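You operate a simulated robot arm through the tools that you are given. There is no shell and no other tool.

The job below is to be done with a simulated two-armed robot. You get a single attempt, and the scene is never put back.

JOB
Press the steaming curd smooth in the hand press and put it back on the small board.
Fine: leave the press tray out and the other curd alone. Where these are worked on the way, their far stop is far enough and under half their travel is too little: press tray.

Only the result counts: the job must be done as asked and must still hold three seconds after the hand-in. Knocking over, shifting, dropping, spilling or breaking anything else fails it.

ROBOT AND FRAMES
Two 7-joint arms with two-finger grippers on one trunk that stands fixed in place. Base frame: the origin is at the foot of the trunk, x ahead of it, y to its left, z up. Units: cm, rad, N and s.
The left shoulder is at [6, 17.9, 126.2], the right one opposite. With the tool pointing down near the work surface each hand reaches from about 10 to 62 cm from the base axis, measured 20 degrees to its own side. Payload 1.96 kg a hand.
Tool frame (each hand has its own): the origin (TCP) lies between the finger pads and is the grasp point; the fingertips stand 2 cm ahead of it; z points along the fingers, y is the line along which they close. Largest opening 7.2 cm; the body of the gripper starts 3.8 cm behind the TCP.
Orientation is that of the tool frame in the base frame, as a unit quaternion [x, y, z, w]. With the fingers straight down and closing along the base's y, the tool's x points along the base's -x, its y along +y and its z along -z.

CONTROLS
- The arms move only by the tool jog_arm. It takes "left_steps", "right_steps" or both (then of equal length, played together; a hand with none holds still); each is a list of rows, each an object (a shift or turn left out is 0, a gripper value left out holds the last) with "offset": the shift along the tool's x, y, z in units of 250 mm (1.0 is 250 mm), a list of three; "rotation": the turn, a rotation vector about the tool's x, y, z in units of 45 degrees (1.0 is 45 degrees), a list of three. In form: [{"offset": [tx, ty, tz], "rotation": [ax, ay, az]}, ...]. A call has 1 to 20 rows; each row is the pose to reach, as a shift and turn from the pose commanded when the call began, along the tool's axes at that moment. "left_jaw" and "right_jaw" are, for a hand that has rows, the opening, from 0 (shut) to 1 (fully open), set as the call begins (left out, the last holds). A call with a number of a shift or a turn outside -1 to 1 is refused whole. A row lasts 0.2 s, in which the tool goes at most 5 cm and 0.15 rad; a call with a longer step from one row to the next is refused whole, and so is a gripper value outside its range. Where a pose cannot be reached the arm comes as near as it can. A force on the tool above 90 N (or 10 N above the force at the start of the call, whichever is more), or a blocked arm, ends the call early, and 0.2 s more pass. The fingers move at their own pace (about 15.3 cm/s each) and stop on an object; they squeeze with about 22 N. The grip force told is the motor's: it shows also when the fingers shut on nothing. Time passes only in rows, and 0.2 s behind the last, so rows that repeat a pose let the fingers close. The reply holds the time, the measured pose of the TCP, the force on the tool along the base axes, the opening and the grip force, in the units named above and with some noise, with the torque about the TCP (base axes, N m) and any sound that the robot's microphone picked up.
- Cameras (640 x 400 px; columns grow to the right, rows downward): "scene" is now at [1.18, -2.24, 180.36]; the picture's right is [-0.11, -0.99, 0.00], its down [-0.84, 0.09, -0.53] and it looks along [0.53, -0.06, -0.85] (base axes); focal length 343 px, centre (320, 200). "left" rides on the left gripper at [7.1, -1.9, -8.2] in its tool frame; the picture's right is [0.26, 0.97, 0.00], its down [-0.67, 0.18, -0.71] and it looks along [-0.69, 0.19, 0.70] (tool axes); focal length 280 px, centre (320, 200). "right" rides on the right gripper at [7.1, 1.9, -8.2] in its tool frame; the picture's right is [-0.26, 0.97, 0.00], its down [-0.67, -0.18, -0.72] and it looks along [-0.69, -0.19, 0.70] (tool axes); focal length 280 px, centre (320, 200). There is no depth. A picture from a camera that has moved, and an enlarged one, comes with that camera's place and axes in the base frame and with its lens. The place of the scene camera against the robot may be out by one fixed shift of up to 1.8 cm in any direction.
- grab_frame(camera): a new picture of that camera. It takes no simulated time.
- lift_body(by): slides the trunk up (or, below 0, down) by that many cm; the arms and the scene camera ride with it, the base frame stays. It gives what a move gives, with no picture.
- pan_tilt(pan, tilt): turns the head with the scene camera to pan (to the left, within 1.501 rad either way) and tilt (down, from -0.506 to 1.204), counted from straight ahead of the robot. It gives what a move gives.
- close_up(camera, box): a new picture of the part [left, top, right, bottom] of that camera's present view, enlarged. It takes no simulated time.
- sign_off(): hands the job in; it is judged then, once.

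Nothing tells you positions but the pictures and the camera data. Unless the task says otherwise, let go and move clear before handing in.

The tools are called as name(argument=value, ...) on one line, values as JSON. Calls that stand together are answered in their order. jog_arm: Moves the arms, as the interface text tells. Its arguments: {"type":"object","properties":{"left_steps":{"type":"array"},"left_jaw":{"type":"number"},"right_steps":{"type":"array"},"right_jaw":{"type":"number"}},"required":[]} The other tools are called the same way: lift_body (by) slides the trunk up or down; pan_tilt (pan, tilt) turns the head that bears the scene camera; grab_frame (camera) takes a picture; close_up (camera, box) takes an enlarged picture of a part of a camera's view; sign_off () hands the job in.

At the start:

```text
time_s: 0.0
left_ee_pos: [38.59, 11.21, 128.98]
left_ee_rot: [0.0, 1.0, 0.001, 0.002]
left_wrist_force: [0.5, -0.8, 0.1]
left_wrist_torque: [0.01, 0.05, 0.05]
left_gripper_width: 7.18
left_grip_force: 0.1
right_ee_pos: [33.61, -22.04, 127.98]
right_ee_rot: [0.001, 1.0, 0.0, 0.0]
right_wrist_force: [-0.2, -1.0, -0.1]
right_wrist_torque: [-0.01, 0.0, 0.04]
right_gripper_width: 7.19
right_grip_force: 0.0
trunk travel left (down, up): [-90.7, 8.3]
head pan, tilt: [-0.106, 1.011]
```

scene: 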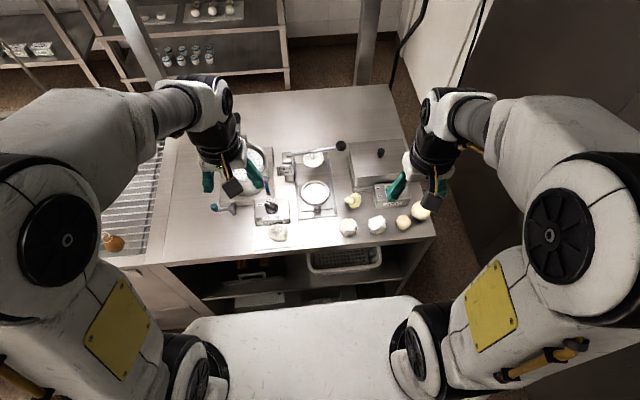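
right: 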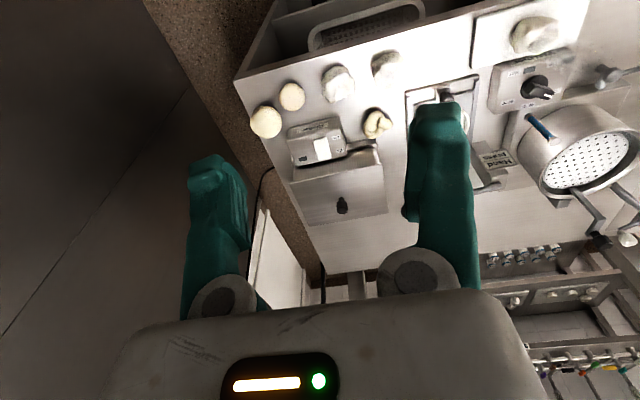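
left: 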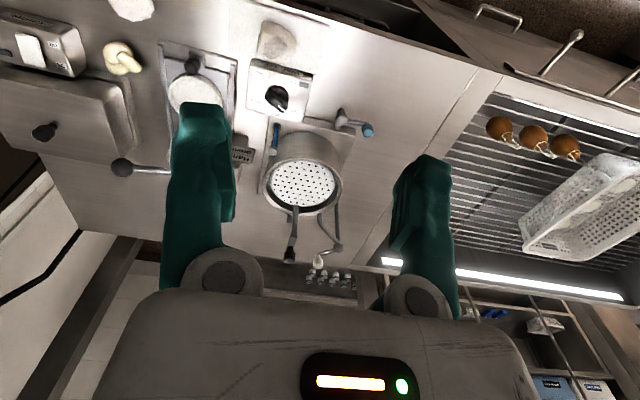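

I see a work table with a hand press, several curd balls along the front edge, and a pot. I'll take enlarged views first to find the steaming curd and the press.

close_up(camera="scene", box=[200, 120, 360, 250])

close_up(camera="scene", box=[320, 120, 450, 250])

close_up(camera="right", box=[230, 0, 640, 260])

close_up(camera="left", box=[0, 0, 400, 250])

```text
3.08 times, centred on (280, 185) of scene
camera zoom: at [1.18, -2.24, 180.36], right [-0.11, -0.99, 0.0], down [-0.84, 0.09, -0.53], along [0.53, -0.06, -0.85], focal length 1057 px, centre (443, 246)
```

zoom: 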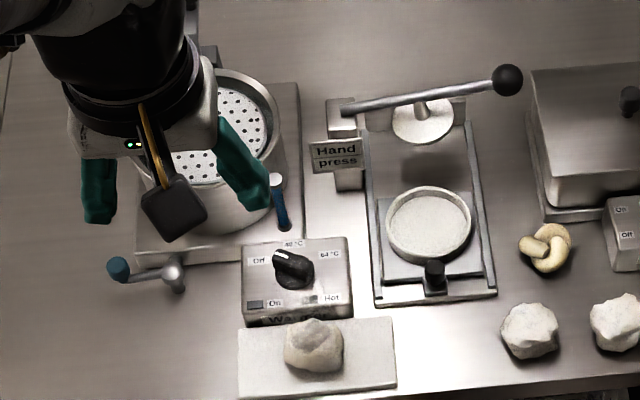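

```text
3.08 times, centred on (385, 185) of scene
camera zoom: at [1.18, -2.24, 180.36], right [-0.11, -0.99, 0.0], down [-0.84, 0.09, -0.53], along [0.53, -0.06, -0.85], focal length 1057 px, centre (120, 246)
```

zoom: 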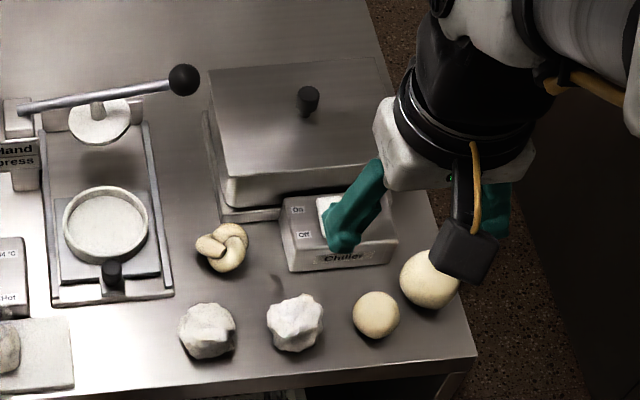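

```text
1.54 times, centred on (435, 130) of right
camera zoom: at [26.49, -20.13, 136.18], right [0.26, 0.96, 0.0], down [0.67, -0.18, 0.72], along [0.69, -0.19, -0.7], focal length 431 px, centre (143, 308)
```

zoom: 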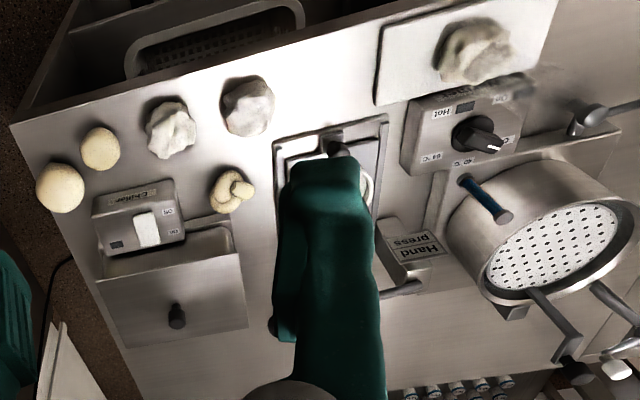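

```text
1.60 times, centred on (200, 125) of left
camera zoom: at [31.26, 9.34, 137.14], right [-0.26, 0.97, 0.0], down [0.67, 0.18, 0.72], along [0.69, 0.19, -0.7], focal length 449 px, centre (512, 320)
```

zoom: 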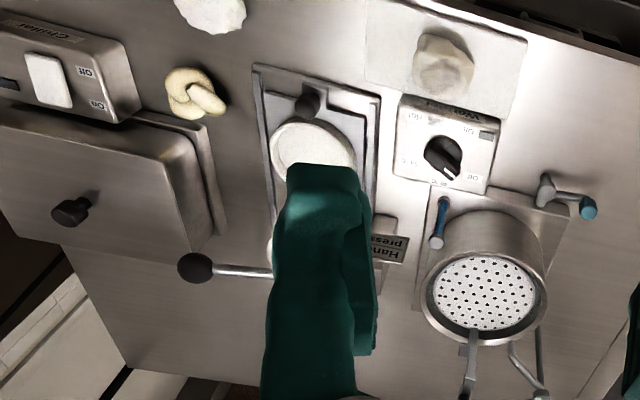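

The steaming curd appears to be the rough one on the small board, near (46, 7, 90). The press is to its right, with its tray already out and its lever up. I'll lower the trunk to gain reach and then look closer.

lift_body(by=-12)

jog_arm(left_steps=[{"offset": [0.1, 0.1, 0]}, {"offset": [0.2, 0.2, 0]}, {"offset": [0.3, 0.3, 0]}, {"offset": [0.4, 0.4, 0]}])

grab_frame(camera="scene")

grab_frame(camera="left")

grab_frame(camera="right")

```text
time_s: 1.5
left_ee_pos: [38.53, 11.18, 117.07]
left_ee_rot: [0.0, 1.0, 0.0, 0.002]
left_wrist_force: [-0.4, -0.9, -0.5]
left_wrist_torque: [0.0, 0.0, -0.01]
left_gripper_width: 7.19
left_grip_force: 0.0
right_ee_pos: [33.5, -22.11, 115.97]
right_ee_rot: [0.002, 1.0, 0.0, 0.0]
right_wrist_force: [0.0, 0.0, -0.9]
right_wrist_torque: [-0.02, 0.01, 0.01]
right_gripper_width: 7.19
right_grip_force: 0.0
trunk travel left (down, up): [-78.7, 20.3]
head pan, tilt: [-0.106, 1.011]
```

```text
time_s: 2.5
left_ee_pos: [28.3, 21.22, 116.99]
left_ee_rot: [0.001, 1.0, 0.0, 0.001]
left_wrist_force: [-1.3, 0.2, -0.6]
left_wrist_torque: [0.01, 0.02, 0.04]
left_gripper_width: 7.17
left_grip_force: 0.2
right_ee_pos: [33.35, -22.09, 116.11]
right_ee_rot: [0.001, 1.0, 0.0, 0.001]
right_wrist_force: [0.6, -0.1, 0.4]
right_wrist_torque: [0.0, 0.0, 0.0]
right_gripper_width: 7.2
right_grip_force: 0.1
trunk travel left (down, up): [-78.7, 20.3]
head pan, tilt: [-0.106, 1.011]
```

```text
taken
camera scene: at [0.96, -2.2, 168.36], right [-0.11, -0.99, 0.0], down [-0.84, 0.09, -0.53], along [0.53, -0.06, -0.85], focal length 343 px, centre (320, 200)
```

scene: 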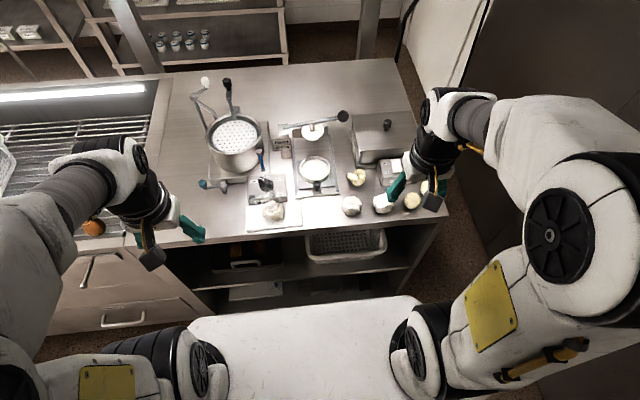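

```text
taken
camera left: at [21.01, 19.35, 125.15], right [-0.26, 0.97, 0.0], down [0.67, 0.18, 0.72], along [0.69, 0.19, -0.7], focal length 280 px, centre (320, 200)
```

left: 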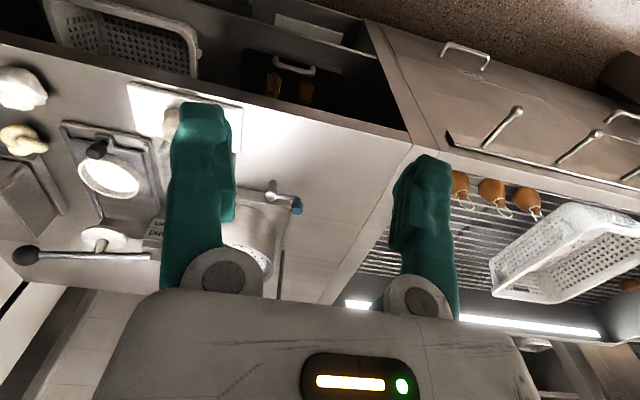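

```text
taken
camera right: at [26.33, -20.11, 124.22], right [0.26, 0.96, 0.0], down [0.67, -0.18, 0.72], along [0.69, -0.19, -0.7], focal length 280 px, centre (320, 200)
```

right: 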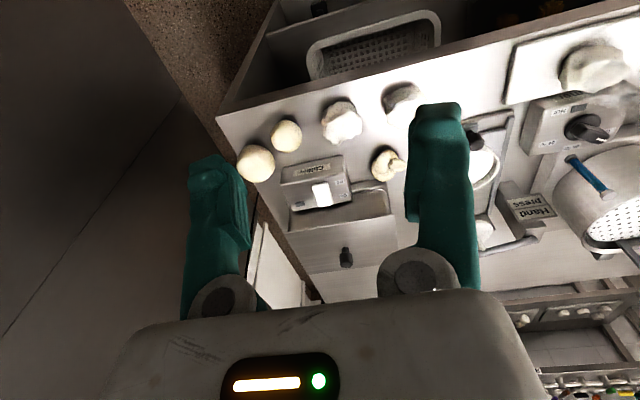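

The press and the board are in clear view now. I'll zoom in to confirm which curd steams and to get the details of the press.

close_up(camera="scene", box=[240, 170, 340, 240])

close_up(camera="scene", box=[270, 100, 360, 160])

close_up(camera="scene", box=[270, 145, 360, 205])

close_up(camera="scene", box=[330, 160, 440, 230])

close_up(camera="left", box=[0, 60, 200, 280])

close_up(camera="right", box=[370, 0, 640, 270])

```text
5.71 times, centred on (290, 205) of scene
camera zoom: at [0.96, -2.2, 168.36], right [-0.11, -0.99, 0.0], down [-0.84, 0.09, -0.53], along [0.53, -0.06, -0.85], focal length 1962 px, centre (491, 171)
```

zoom: 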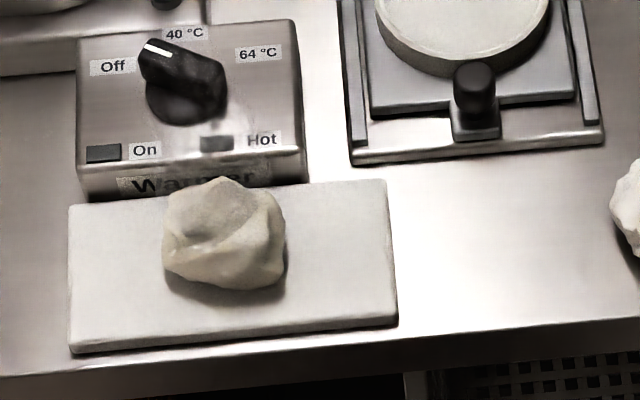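

```text
6.67 times, centred on (315, 130) of scene
camera zoom: at [0.96, -2.2, 168.36], right [-0.11, -0.99, 0.0], down [-0.84, 0.09, -0.53], along [0.53, -0.06, -0.85], focal length 2290 px, centre (353, 667)
```

zoom: 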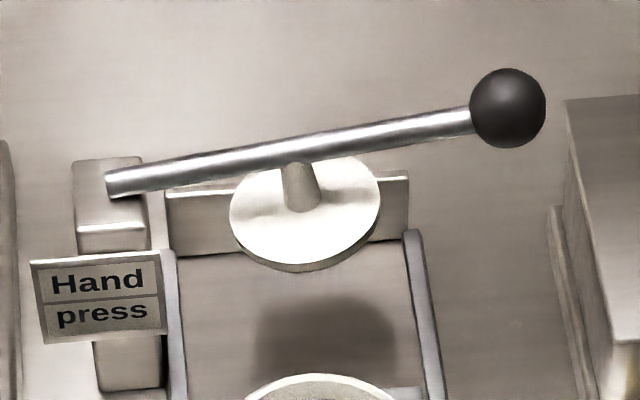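

```text
6.67 times, centred on (315, 175) of scene
camera zoom: at [0.96, -2.2, 168.36], right [-0.11, -0.99, 0.0], down [-0.84, 0.09, -0.53], along [0.53, -0.06, -0.85], focal length 2290 px, centre (353, 367)
```

zoom: 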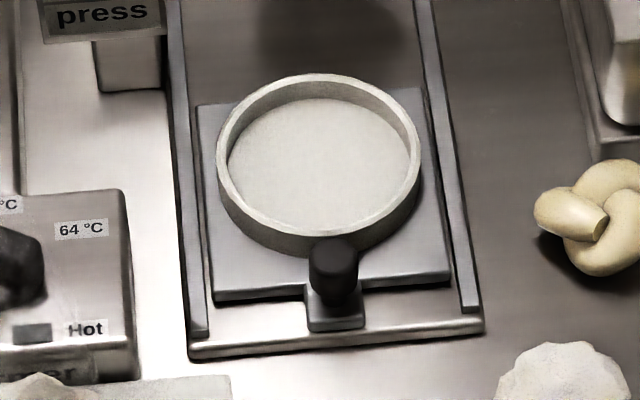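

```text
5.71 times, centred on (385, 195) of scene
camera zoom: at [0.96, -2.2, 168.36], right [-0.11, -0.99, 0.0], down [-0.84, 0.09, -0.53], along [0.53, -0.06, -0.85], focal length 1962 px, centre (-51, 229)
```

zoom: 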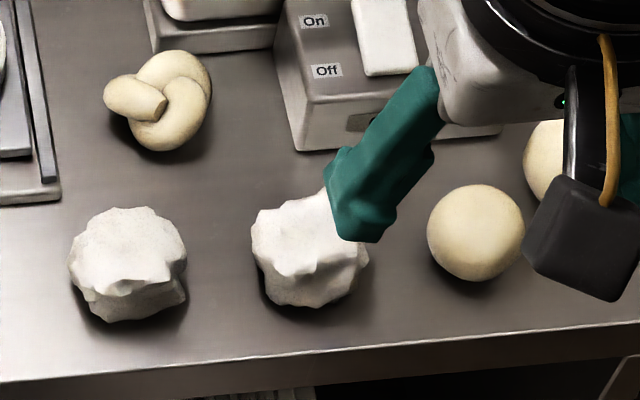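

```text
1.82 times, centred on (100, 170) of left
camera zoom: at [21.01, 19.35, 125.15], right [-0.26, 0.97, 0.0], down [0.67, 0.18, 0.72], along [0.69, 0.19, -0.7], focal length 510 px, centre (720, 254)
```

zoom: 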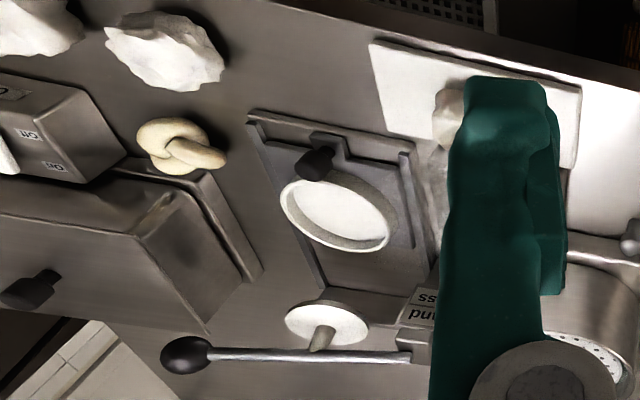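

```text
1.48 times, centred on (505, 135) of right
camera zoom: at [26.33, -20.11, 124.22], right [0.26, 0.96, 0.0], down [0.67, -0.18, 0.72], along [0.69, -0.19, -0.7], focal length 415 px, centre (46, 296)
```

zoom: 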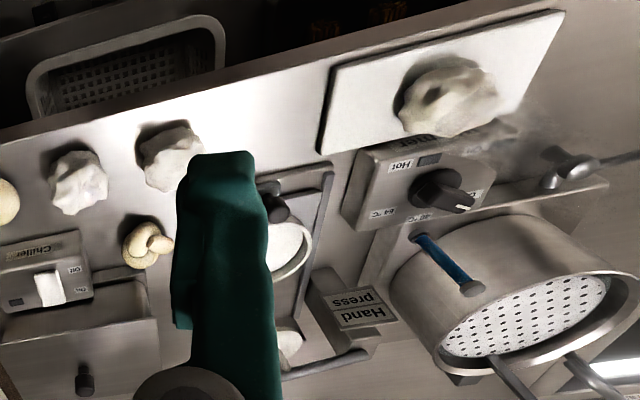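

The board's curd is steaming, at about (46, 6.4) with the board top near z 88.5. The tray cup is at about (58.5, -5.4), the plunger at x 68, and the lever ball at about (68, -14, 101). I'll use the right hand and move it above the curd first.

jog_arm(right_steps=[{"offset": [-0.033, 0.133, 0.02]}, {"offset": [-0.066, 0.267, 0.04]}, {"offset": [-0.1, 0.4, 0.08]}, {"offset": [-0.133, 0.533, 0.12]}, {"offset": [-0.167, 0.667, 0.16]}, {"offset": [-0.2, 0.8, 0.2]}, {"offset": [-0.2, 0.8, 0.2]}], right_jaw=1)

grab_frame(camera="right")

grab_frame(camera="scene")

```text
time_s: 4.1
left_ee_pos: [28.48, 21.08, 117.04]
left_ee_rot: [0.0, 1.0, 0.0, 0.001]
left_wrist_force: [0.0, -0.3, -0.3]
left_wrist_torque: [0.01, 0.03, 0.02]
left_gripper_width: 7.22
left_grip_force: 0.1
right_ee_pos: [38.58, -2.17, 111.02]
right_ee_rot: [0.0, 1.0, 0.001, 0.0]
right_wrist_force: [0.4, 0.8, 0.6]
right_wrist_torque: [0.04, 0.03, 0.0]
right_gripper_width: 7.18
right_grip_force: 0.1
trunk travel left (down, up): [-78.7, 20.3]
head pan, tilt: [-0.106, 1.011]
```

```text
taken
camera right: at [31.53, -0.26, 119.19], right [0.26, 0.96, 0.0], down [0.67, -0.18, 0.72], along [0.69, -0.19, -0.7], focal length 280 px, centre (320, 200)
```

right: 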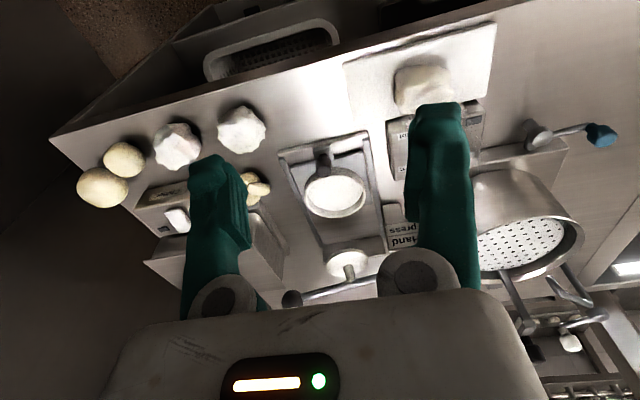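

```text
taken
camera scene: at [1.1, -2.3, 168.36], right [-0.11, -0.99, 0.0], down [-0.84, 0.09, -0.53], along [0.53, -0.06, -0.85], focal length 343 px, centre (320, 200)
```

scene: 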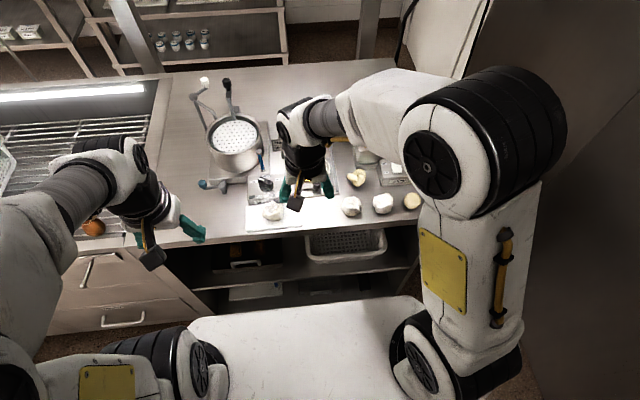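

The right camera now has a clear view of the press and the curd. I'll zoom in to refine their positions.

close_up(camera="right", box=[260, 110, 400, 320])

close_up(camera="right", box=[330, 10, 510, 150])

close_up(camera="left", box=[0, 60, 250, 280])

```text
1.90 times, centred on (330, 215) of right
camera zoom: at [31.53, -0.26, 119.19], right [0.26, 0.96, 0.0], down [0.67, -0.18, 0.72], along [0.69, -0.19, -0.7], focal length 534 px, centre (301, 171)
```

zoom: 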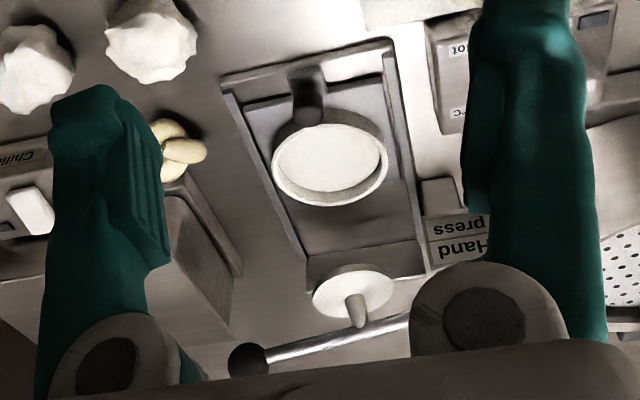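

```text
2.86 times, centred on (420, 80) of right
camera zoom: at [31.53, -0.26, 119.19], right [0.26, 0.96, 0.0], down [0.67, -0.18, 0.72], along [0.69, -0.19, -0.7], focal length 801 px, centre (34, 543)
```

zoom: 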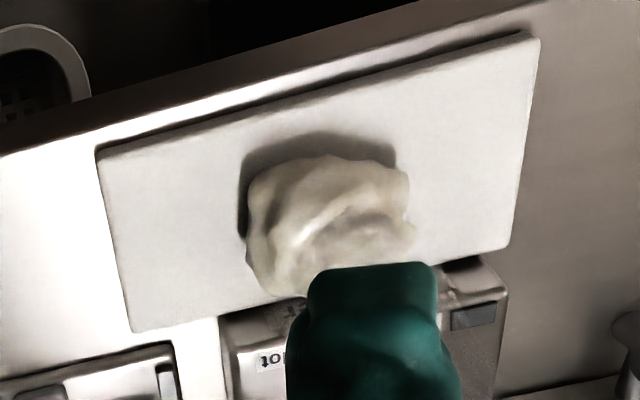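

```text
1.82 times, centred on (125, 170) of left
camera zoom: at [21.14, 19.25, 125.15], right [-0.26, 0.97, 0.0], down [0.67, 0.18, 0.72], along [0.69, 0.19, -0.7], focal length 510 px, centre (674, 254)
```

zoom: 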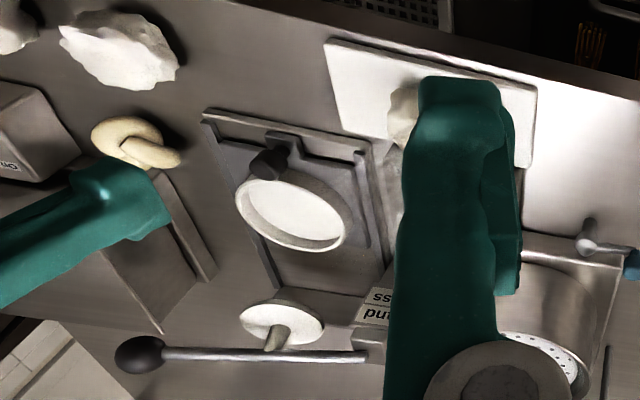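

The estimates agree: the curd is at (46.3, 6.5), about 6 cm wide, and the board centre is at (46.6, 6.5). I'll move to straight above the curd.

jog_arm(right_steps=[{"offset": [-0.062, 0.07, 0.06]}, {"offset": [-0.124, 0.14, 0.12]}, {"offset": [-0.185, 0.21, 0.2]}, {"offset": [-0.247, 0.28, 0.3]}, {"offset": [-0.309, 0.349, 0.42]}, {"offset": [-0.309, 0.349, 0.42]}])

grab_frame(camera="right")

close_up(camera="scene", box=[220, 140, 380, 250])

close_up(camera="left", box=[0, 60, 350, 280])

```text
time_s: 5.5
left_ee_pos: [28.26, 21.2, 116.97]
left_ee_rot: [0.001, 1.0, -0.001, 0.0]
left_wrist_force: [0.5, 0.1, 0.0]
left_wrist_torque: [0.0, -0.03, 0.02]
left_gripper_width: 7.2
left_grip_force: 0.0
right_ee_pos: [46.4, 6.53, 100.65]
right_ee_rot: [0.001, 1.0, 0.0, 0.0]
right_wrist_force: [0.0, 0.1, -0.3]
right_wrist_torque: [0.01, 0.0, 0.0]
right_gripper_width: 7.19
right_grip_force: 0.1
trunk travel left (down, up): [-78.7, 20.3]
head pan, tilt: [-0.106, 1.011]
```

```text
taken
camera right: at [39.23, 8.56, 108.76], right [0.26, 0.96, 0.0], down [0.67, -0.18, 0.72], along [0.69, -0.19, -0.7], focal length 280 px, centre (320, 200)
```

right: 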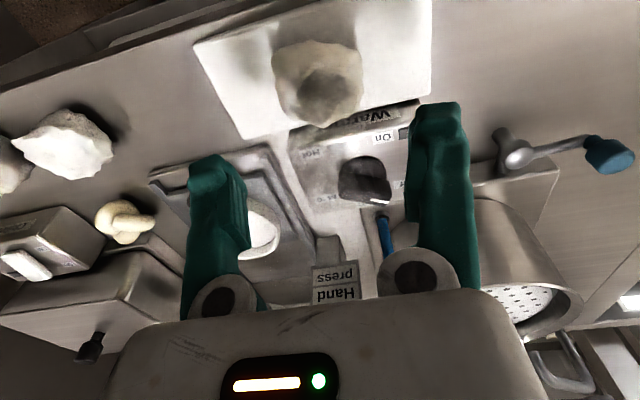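

```text
3.64 times, centred on (300, 195) of scene
camera zoom: at [1.1, -2.29, 168.36], right [-0.11, -0.99, 0.0], down [-0.84, 0.09, -0.53], along [0.53, -0.06, -0.85], focal length 1249 px, centre (393, 218)
```

zoom: 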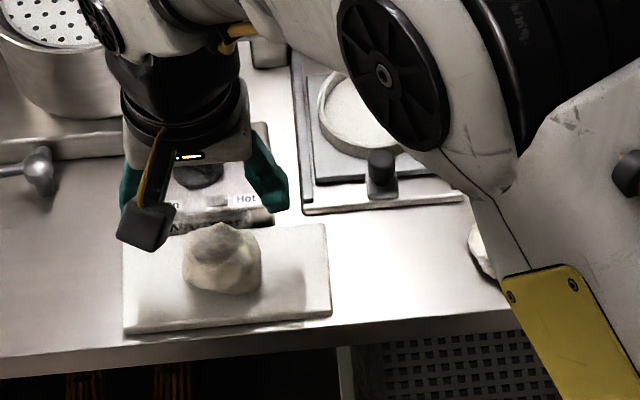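

```text
1.82 times, centred on (175, 170) of left
camera zoom: at [21.14, 19.26, 125.15], right [-0.26, 0.97, 0.0], down [0.67, 0.18, 0.72], along [0.69, 0.19, -0.7], focal length 510 px, centre (584, 254)
```

zoom: 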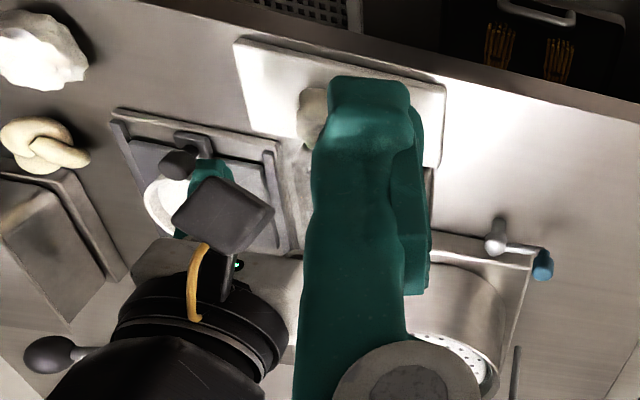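

The hand is centred over the curd. I'll descend and stop with the fingertips about 1.3 cm above the board.

jog_arm(right_steps=[{"offset": [0, -0.003, 0.09]}, {"offset": [0, -0.003, 0.18]}, {"offset": [0, -0.003, 0.26]}, {"offset": [0, -0.003, 0.32]}, {"offset": [0, -0.003, 0.352]}, {"offset": [0, -0.003, 0.352]}])

grab_frame(camera="right")

close_up(camera="scene", box=[220, 140, 340, 240])

close_up(camera="left", box=[80, 60, 280, 200])

```text
time_s: 6.9
left_ee_pos: [28.48, 21.04, 116.94]
left_ee_rot: [0.0, 1.0, 0.0, 0.001]
left_wrist_force: [0.1, -0.4, 0.0]
left_wrist_torque: [-0.01, 0.02, 0.01]
left_gripper_width: 7.18
left_grip_force: 0.1
right_ee_pos: [46.25, 6.61, 91.71]
right_ee_rot: [0.0, 1.0, 0.0, 0.001]
right_wrist_force: [0.9, -0.5, -0.1]
right_wrist_torque: [0.01, 0.01, 0.01]
right_gripper_width: 7.2
right_grip_force: 0.1
trunk travel left (down, up): [-78.7, 20.3]
head pan, tilt: [-0.106, 1.011]
```

```text
taken
camera right: at [39.24, 8.52, 99.9], right [0.26, 0.96, 0.0], down [0.67, -0.18, 0.72], along [0.69, -0.19, -0.7], focal length 280 px, centre (320, 200)
```

right: 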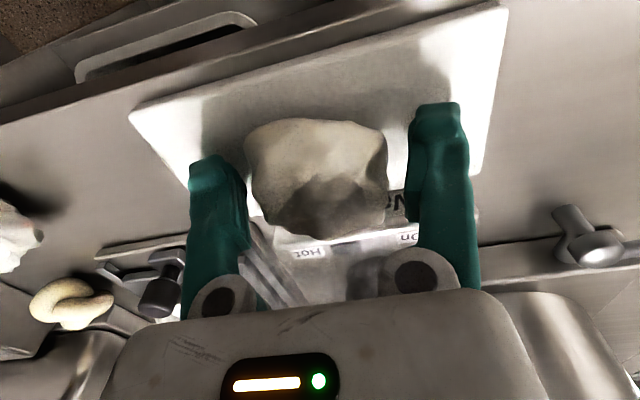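

```text
4.00 times, centred on (280, 190) of scene
camera zoom: at [1.18, -2.22, 168.36], right [-0.11, -0.99, 0.0], down [-0.84, 0.09, -0.53], along [0.53, -0.06, -0.85], focal length 1374 px, centre (480, 240)
```

zoom: 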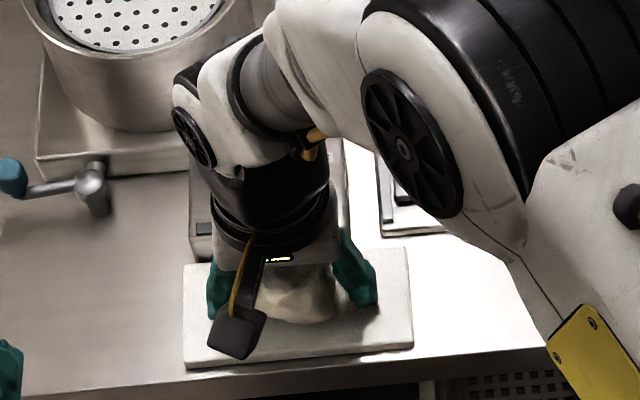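

```text
2.86 times, centred on (180, 130) of left
camera zoom: at [21.2, 19.3, 125.13], right [-0.26, 0.97, 0.0], down [0.67, 0.18, 0.72], along [0.69, 0.19, -0.7], focal length 801 px, centre (720, 400)
```

zoom: 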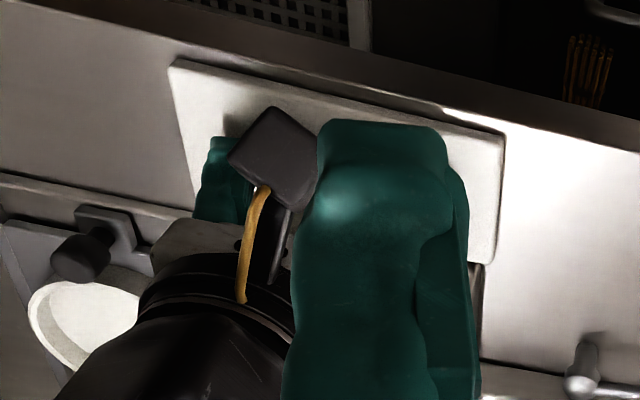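

The curd sits between the fingers. I'll close on it and lift.

jog_arm(right_steps=[{"offset": [0, 0, 0]}, {"offset": [0, 0, 0]}, {"offset": [0, 0, 0]}, {"offset": [0, 0, 0]}], right_jaw=0.5)

jog_arm(right_steps=[{"offset": [0, 0, -0.05]}, {"offset": [0, 0, -0.1]}, {"offset": [0, 0, -0.2]}, {"offset": [0, 0, -0.3]}, {"offset": [0, 0, -0.3]}])

grab_frame(camera="right")

grab_frame(camera="scene")

```text
time_s: 7.9
left_ee_pos: [28.5, 21.12, 116.93]
left_ee_rot: [0.0, 1.0, 0.0, 0.001]
left_wrist_force: [-1.0, 0.0, 0.0]
left_wrist_torque: [0.01, 0.0, 0.01]
left_gripper_width: 7.2
left_grip_force: 0.2
right_ee_pos: [46.34, 6.68, 91.84]
right_ee_rot: [-0.001, 1.0, 0.0, 0.0]
right_wrist_force: [0.2, 0.5, 0.3]
right_wrist_torque: [-0.02, -0.01, 0.01]
right_gripper_width: 5.64
right_grip_force: 22.3
trunk travel left (down, up): [-78.7, 20.3]
head pan, tilt: [-0.106, 1.011]
```

```text
time_s: 9.1
left_ee_pos: [28.52, 21.19, 116.93]
left_ee_rot: [0.001, 1.0, -0.001, 0.001]
left_wrist_force: [-1.0, 0.4, 0.3]
left_wrist_torque: [0.04, 0.0, 0.01]
left_gripper_width: 7.21
left_grip_force: 0.1
right_ee_pos: [46.42, 6.5, 99.17]
right_ee_rot: [0.0, 1.0, 0.001, 0.0]
right_wrist_force: [1.2, 0.3, -0.6]
right_wrist_torque: [-0.01, -0.01, 0.01]
right_gripper_width: 5.6
right_grip_force: 22.1
trunk travel left (down, up): [-78.7, 20.3]
head pan, tilt: [-0.106, 1.011]
```

```text
taken
camera right: at [39.37, 8.46, 107.41], right [0.26, 0.96, 0.0], down [0.67, -0.18, 0.71], along [0.69, -0.19, -0.7], focal length 280 px, centre (320, 200)
```

right: 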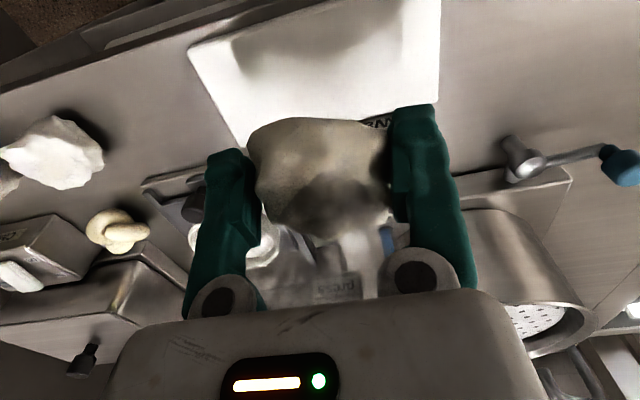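

```text
taken
camera scene: at [1.24, -2.21, 168.36], right [-0.11, -0.99, 0.0], down [-0.84, 0.09, -0.53], along [0.53, -0.06, -0.85], focal length 343 px, centre (320, 200)
```

scene: 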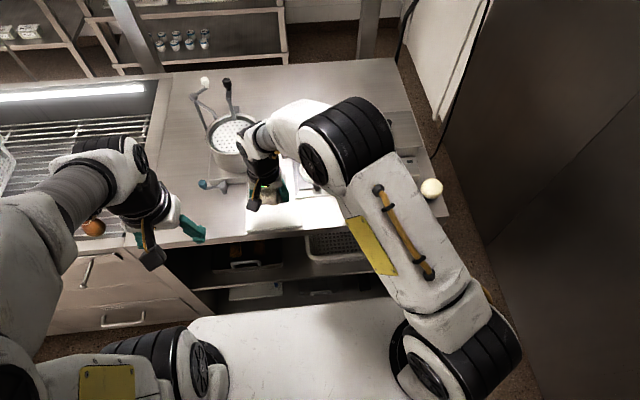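

The curd is held. Next I'll carry it above the tray cup.

jog_arm(right_steps=[{"offset": [-0.08, -0.08, -0.02]}, {"offset": [-0.16, -0.16, -0.02]}, {"offset": [-0.25, -0.24, -0.02]}, {"offset": [-0.33, -0.32, -0.02]}, {"offset": [-0.41, -0.4, -0.02]}, {"offset": [-0.492, -0.482, -0.02]}, {"offset": [-0.492, -0.482, -0.02]}])

grab_frame(camera="right")

grab_frame(camera="scene")

close_up(camera="left", box=[0, 60, 250, 280])

```text
time_s: 10.7
left_ee_pos: [28.45, 21.14, 117.05]
left_ee_rot: [0.0, 1.0, 0.0, 0.002]
left_wrist_force: [-0.4, 0.7, -0.1]
left_wrist_torque: [0.01, -0.02, 0.01]
left_gripper_width: 7.19
left_grip_force: 0.0
right_ee_pos: [57.33, -4.14, 99.73]
right_ee_rot: [0.001, 1.0, -0.001, 0.0]
right_wrist_force: [-1.0, -0.2, -0.2]
right_wrist_torque: [0.04, 0.0, 0.01]
right_gripper_width: 5.62
right_grip_force: 22.6
right hand out of reach, approached as far as the arm can: row 6, 7
trunk travel left (down, up): [-78.7, 20.3]
head pan, tilt: [-0.106, 1.011]
```

```text
taken
camera right: at [50.21, -2.17, 107.88], right [0.26, 0.96, 0.0], down [0.67, -0.18, 0.72], along [0.69, -0.19, -0.7], focal length 280 px, centre (320, 200)
```

right: 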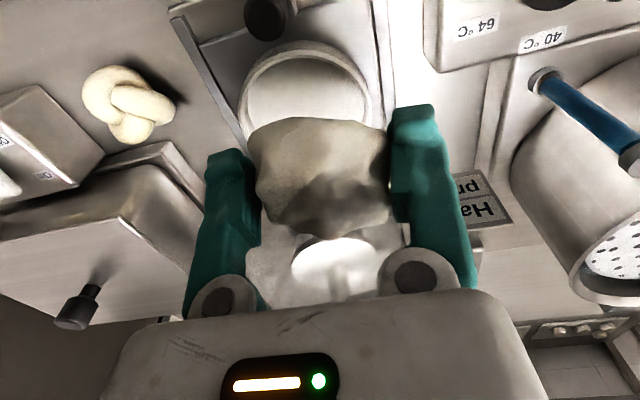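

```text
taken
camera scene: at [1.17, -2.21, 168.36], right [-0.11, -0.99, 0.0], down [-0.84, 0.09, -0.53], along [0.53, -0.06, -0.85], focal length 343 px, centre (320, 200)
```

scene: 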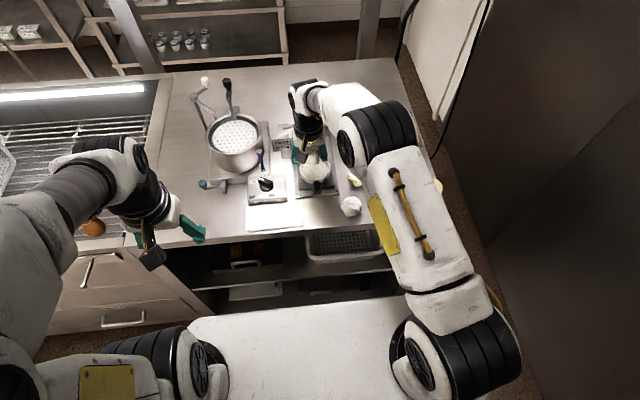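

```text
1.82 times, centred on (125, 170) of left
camera zoom: at [21.19, 19.31, 125.13], right [-0.26, 0.97, 0.0], down [0.67, 0.18, 0.72], along [0.69, 0.19, -0.7], focal length 510 px, centre (674, 254)
```

zoom: 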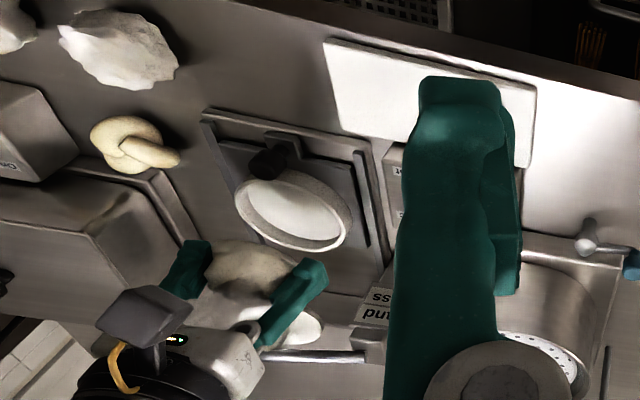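

The arm is just short of reach at this height. Tilting the tool forward slightly should gain the missing 1.5 cm.

jog_arm(right_steps=[{"offset": [0, 0, 0], "rotation": [0, -0.1, 0]}, {"offset": [0, 0, 0], "rotation": [0, -0.2, 0]}, {"offset": [0, 0, 0], "rotation": [0, -0.3, 0]}, {"offset": [0, 0, 0], "rotation": [0, -0.3, 0]}])

grab_frame(camera="right")

close_up(camera="left", box=[0, 60, 250, 280])

```text
time_s: 11.7
left_ee_pos: [28.44, 21.11, 116.9]
left_ee_rot: [0.0, 1.0, 0.0, 0.0]
left_wrist_force: [0.6, -0.9, -1.0]
left_wrist_torque: [-0.02, -0.02, 0.0]
left_gripper_width: 7.19
left_grip_force: 0.1
right_ee_pos: [57.34, -4.01, 99.72]
right_ee_rot: [0.0, 0.993, 0.0, 0.118]
right_wrist_force: [-0.3, -0.4, -0.7]
right_wrist_torque: [-0.02, 0.02, 0.02]
right_gripper_width: 5.64
right_grip_force: 21.9
trunk travel left (down, up): [-78.7, 20.3]
head pan, tilt: [-0.106, 1.011]
```

```text
taken
camera right: at [48.51, -2.11, 105.94], right [0.26, 0.96, 0.06], down [0.49, -0.18, 0.85], along [0.83, -0.19, -0.52], focal length 280 px, centre (320, 200)
```

right: 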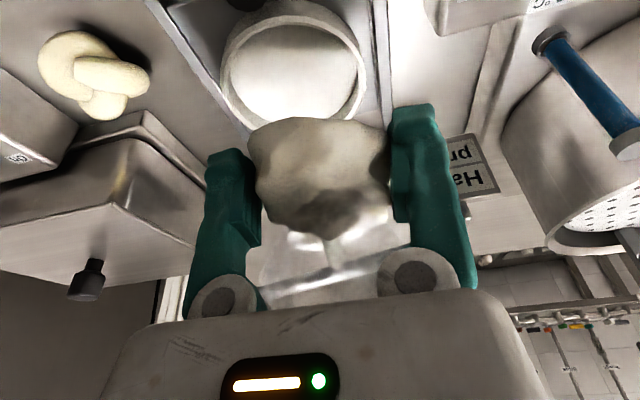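

```text
1.82 times, centred on (125, 170) of left
camera zoom: at [21.22, 19.3, 125.13], right [-0.26, 0.97, 0.0], down [0.67, 0.18, 0.72], along [0.69, 0.19, -0.7], focal length 510 px, centre (674, 254)
```

zoom: 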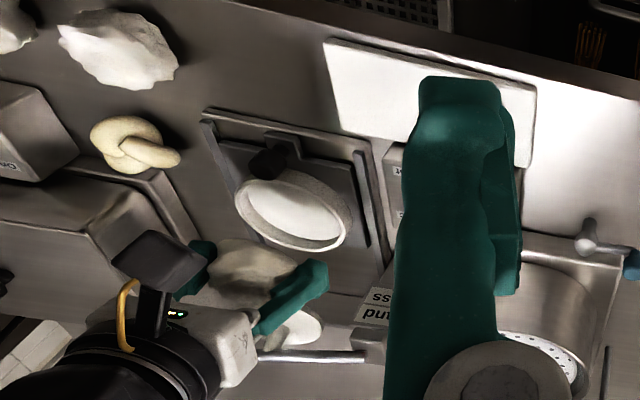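

I'll zoom to pin the cup position more exactly before lowering.

close_up(camera="right", box=[200, 0, 400, 130])

close_up(camera="left", box=[60, 100, 160, 220])

close_up(camera="scene", box=[270, 130, 370, 210])

```text
3.08 times, centred on (300, 65) of right
camera zoom: at [48.51, -2.11, 105.94], right [0.26, 0.96, 0.06], down [0.49, -0.18, 0.85], along [0.83, -0.19, -0.52], focal length 863 px, centre (382, 615)
```

zoom: 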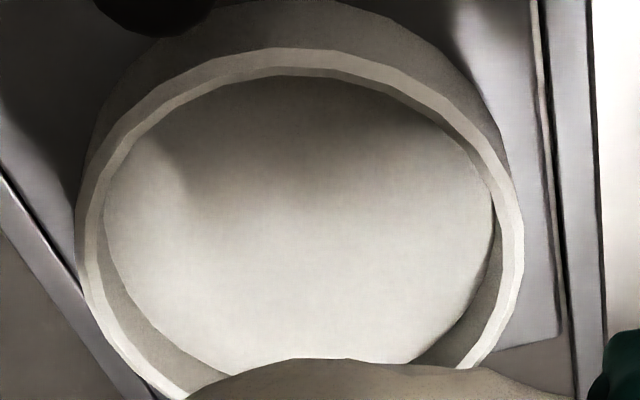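

```text
3.33 times, centred on (110, 160) of left
camera zoom: at [21.22, 19.3, 125.13], right [-0.26, 0.97, 0.0], down [0.67, 0.18, 0.72], along [0.69, 0.19, -0.7], focal length 935 px, centre (1020, 333)
```

zoom: 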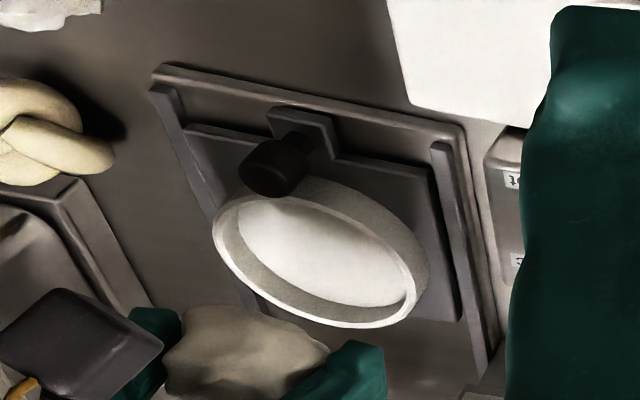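

```text
5.00 times, centred on (320, 170) of scene
camera zoom: at [1.2, -2.23, 168.36], right [-0.11, -0.99, 0.0], down [-0.84, 0.09, -0.53], along [0.53, -0.06, -0.85], focal length 1717 px, centre (320, 350)
```

zoom: 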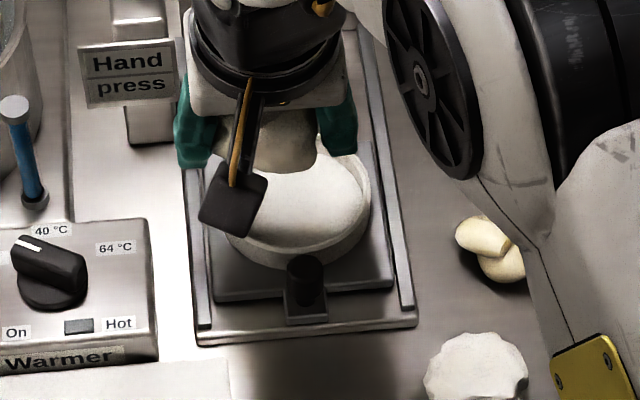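

The cup centre comes out at (59.0, -5.5) with the rim near z 91.3. I'll shift the curd over it and lower to just above the cup floor, keeping the fingertips above the rim.

jog_arm(right_steps=[{"offset": [-0.02, -0.03, 0.005]}, {"offset": [-0.041, -0.059, 0.01]}, {"offset": [-0.041, -0.059, 0.01]}, {"offset": [-0.023, -0.059, 0.087]}, {"offset": [-0.009, -0.059, 0.145]}, {"offset": [-0.009, -0.059, 0.145]}])

close_up(camera="left", box=[60, 100, 160, 220])

grab_frame(camera="right")

close_up(camera="scene", box=[270, 130, 370, 210])

```text
time_s: 13.1
left_ee_pos: [28.43, 21.16, 116.91]
left_ee_rot: [0.001, 1.0, 0.0, 0.001]
left_wrist_force: [0.7, 0.1, -0.7]
left_wrist_torque: [-0.01, 0.0, 0.01]
left_gripper_width: 7.24
left_grip_force: 0.1
right_ee_pos: [58.15, -5.55, 96.16]
right_ee_rot: [0.001, 0.993, 0.0, 0.117]
right_wrist_force: [-0.1, -1.0, -0.1]
right_wrist_torque: [-0.05, 0.04, -0.02]
right_gripper_width: 5.61
right_grip_force: 22.2
trunk travel left (down, up): [-78.7, 20.3]
head pan, tilt: [-0.106, 1.011]
```

```text
3.33 times, centred on (110, 160) of left
camera zoom: at [21.18, 19.3, 125.13], right [-0.26, 0.97, 0.0], down [0.67, 0.18, 0.72], along [0.69, 0.19, -0.7], focal length 935 px, centre (1020, 333)
```

zoom: 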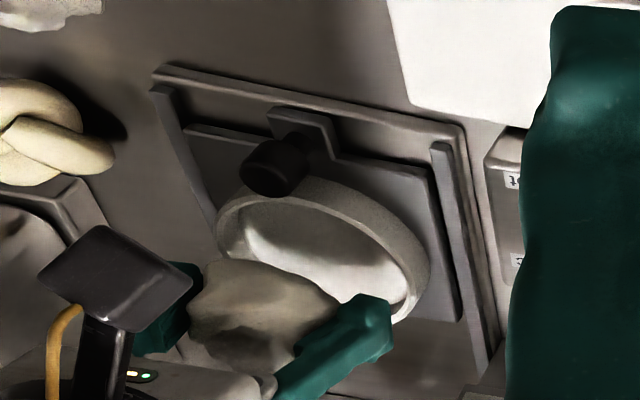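

```text
taken
camera right: at [49.5, -3.56, 102.44], right [0.26, 0.96, 0.06], down [0.49, -0.18, 0.85], along [0.83, -0.19, -0.52], focal length 280 px, centre (320, 200)
```

right: 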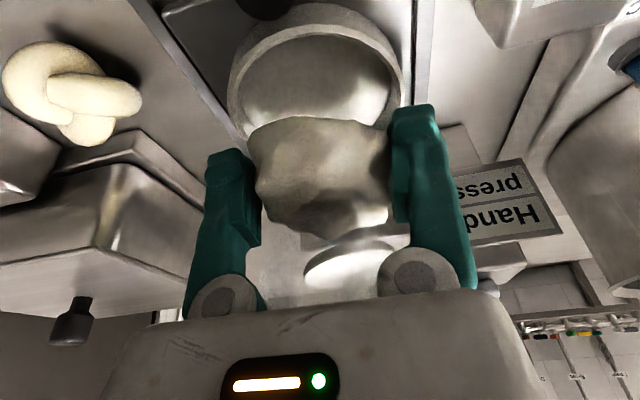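

```text
5.00 times, centred on (320, 170) of scene
camera zoom: at [1.15, -2.22, 168.36], right [-0.11, -0.99, 0.0], down [-0.84, 0.09, -0.53], along [0.53, -0.06, -0.85], focal length 1717 px, centre (320, 350)
```

zoom: 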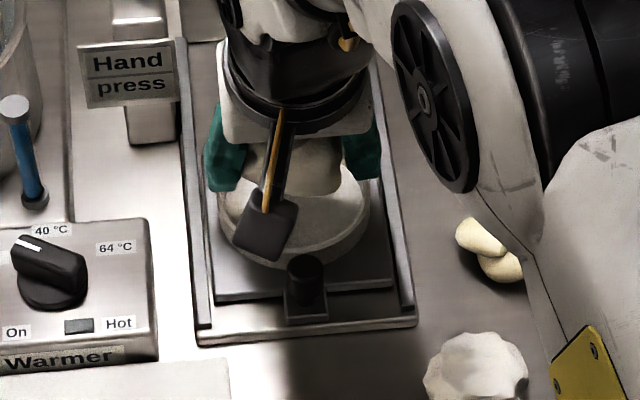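

The curd is aligned over the cup. I'll lower the last 2.4 cm and check again before releasing.

jog_arm(right_steps=[{"offset": [0.006, 0, 0.047]}, {"offset": [0.0123, 0, 0.094]}, {"offset": [0.0123, 0, 0.094]}])

close_up(camera="left", box=[60, 100, 160, 220])

grab_frame(camera="right")

```text
time_s: 13.9
left_ee_pos: [28.38, 21.12, 117.02]
left_ee_rot: [0.0, 1.0, 0.001, 0.001]
left_wrist_force: [0.4, -0.5, -0.1]
left_wrist_torque: [0.0, -0.02, 0.02]
left_gripper_width: 7.21
left_grip_force: 0.1
right_ee_pos: [58.58, -5.45, 93.83]
right_ee_rot: [0.001, 0.993, 0.0, 0.118]
right_wrist_force: [0.1, -0.1, -1.6]
right_wrist_torque: [0.0, 0.01, 0.0]
right_gripper_width: 5.59
right_grip_force: 22.2
trunk travel left (down, up): [-78.7, 20.3]
head pan, tilt: [-0.106, 1.011]
```

```text
3.33 times, centred on (110, 160) of left
camera zoom: at [21.2, 19.3, 125.13], right [-0.26, 0.97, 0.0], down [0.67, 0.18, 0.72], along [0.69, 0.19, -0.7], focal length 935 px, centre (1020, 333)
```

zoom: 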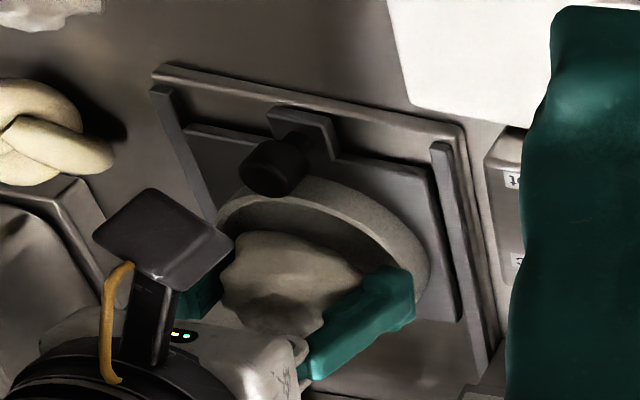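

```text
taken
camera right: at [49.82, -3.6, 100.16], right [0.26, 0.96, 0.06], down [0.49, -0.18, 0.85], along [0.83, -0.19, -0.52], focal length 280 px, centre (320, 200)
```

right: 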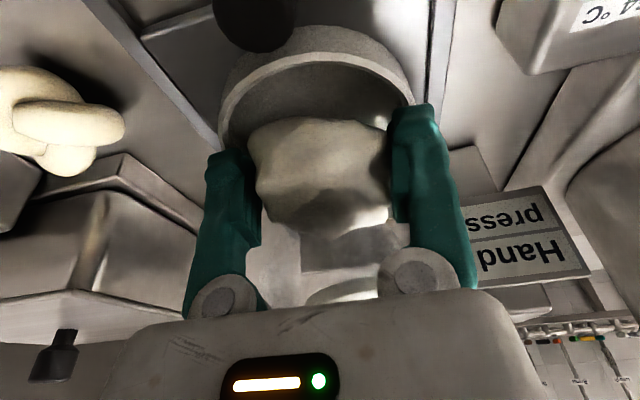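

The curd is inside the cup ring, just off the floor. I'll open the fingers, then lift away.

jog_arm(right_steps=[{"offset": [0, 0, 0]}, {"offset": [0, 0, 0]}, {"offset": [0, 0, 0]}], right_jaw=0.92)

grab_frame(camera="right")

close_up(camera="left", box=[60, 100, 160, 220])

```text
time_s: 14.7
left_ee_pos: [28.46, 21.19, 116.88]
left_ee_rot: [0.0, 1.0, 0.0, 0.001]
left_wrist_force: [0.9, 0.2, -0.2]
left_wrist_torque: [0.03, 0.04, -0.03]
left_gripper_width: 7.19
left_grip_force: 0.1
right_ee_pos: [58.65, -5.52, 93.94]
right_ee_rot: [0.001, 0.993, 0.0, 0.118]
right_wrist_force: [0.3, -0.8, -0.5]
right_wrist_torque: [0.02, 0.04, -0.01]
right_gripper_width: 6.64
right_grip_force: 0.1
trunk travel left (down, up): [-78.7, 20.3]
head pan, tilt: [-0.106, 1.011]
```

```text
taken
camera right: at [49.82, -3.59, 100.18], right [0.26, 0.96, 0.06], down [0.49, -0.18, 0.85], along [0.83, -0.19, -0.52], focal length 280 px, centre (320, 200)
```

right: 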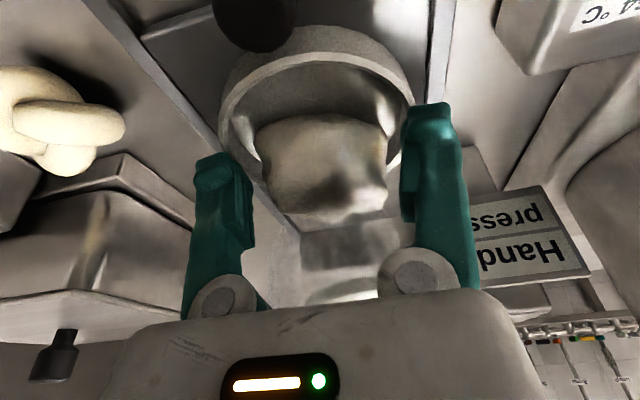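

```text
3.33 times, centred on (110, 160) of left
camera zoom: at [21.2, 19.3, 125.13], right [-0.26, 0.97, 0.0], down [0.67, 0.18, 0.72], along [0.69, 0.19, -0.7], focal length 935 px, centre (1020, 333)
```

zoom: 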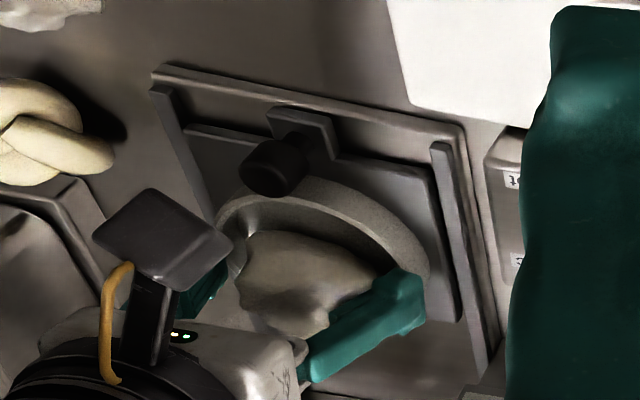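

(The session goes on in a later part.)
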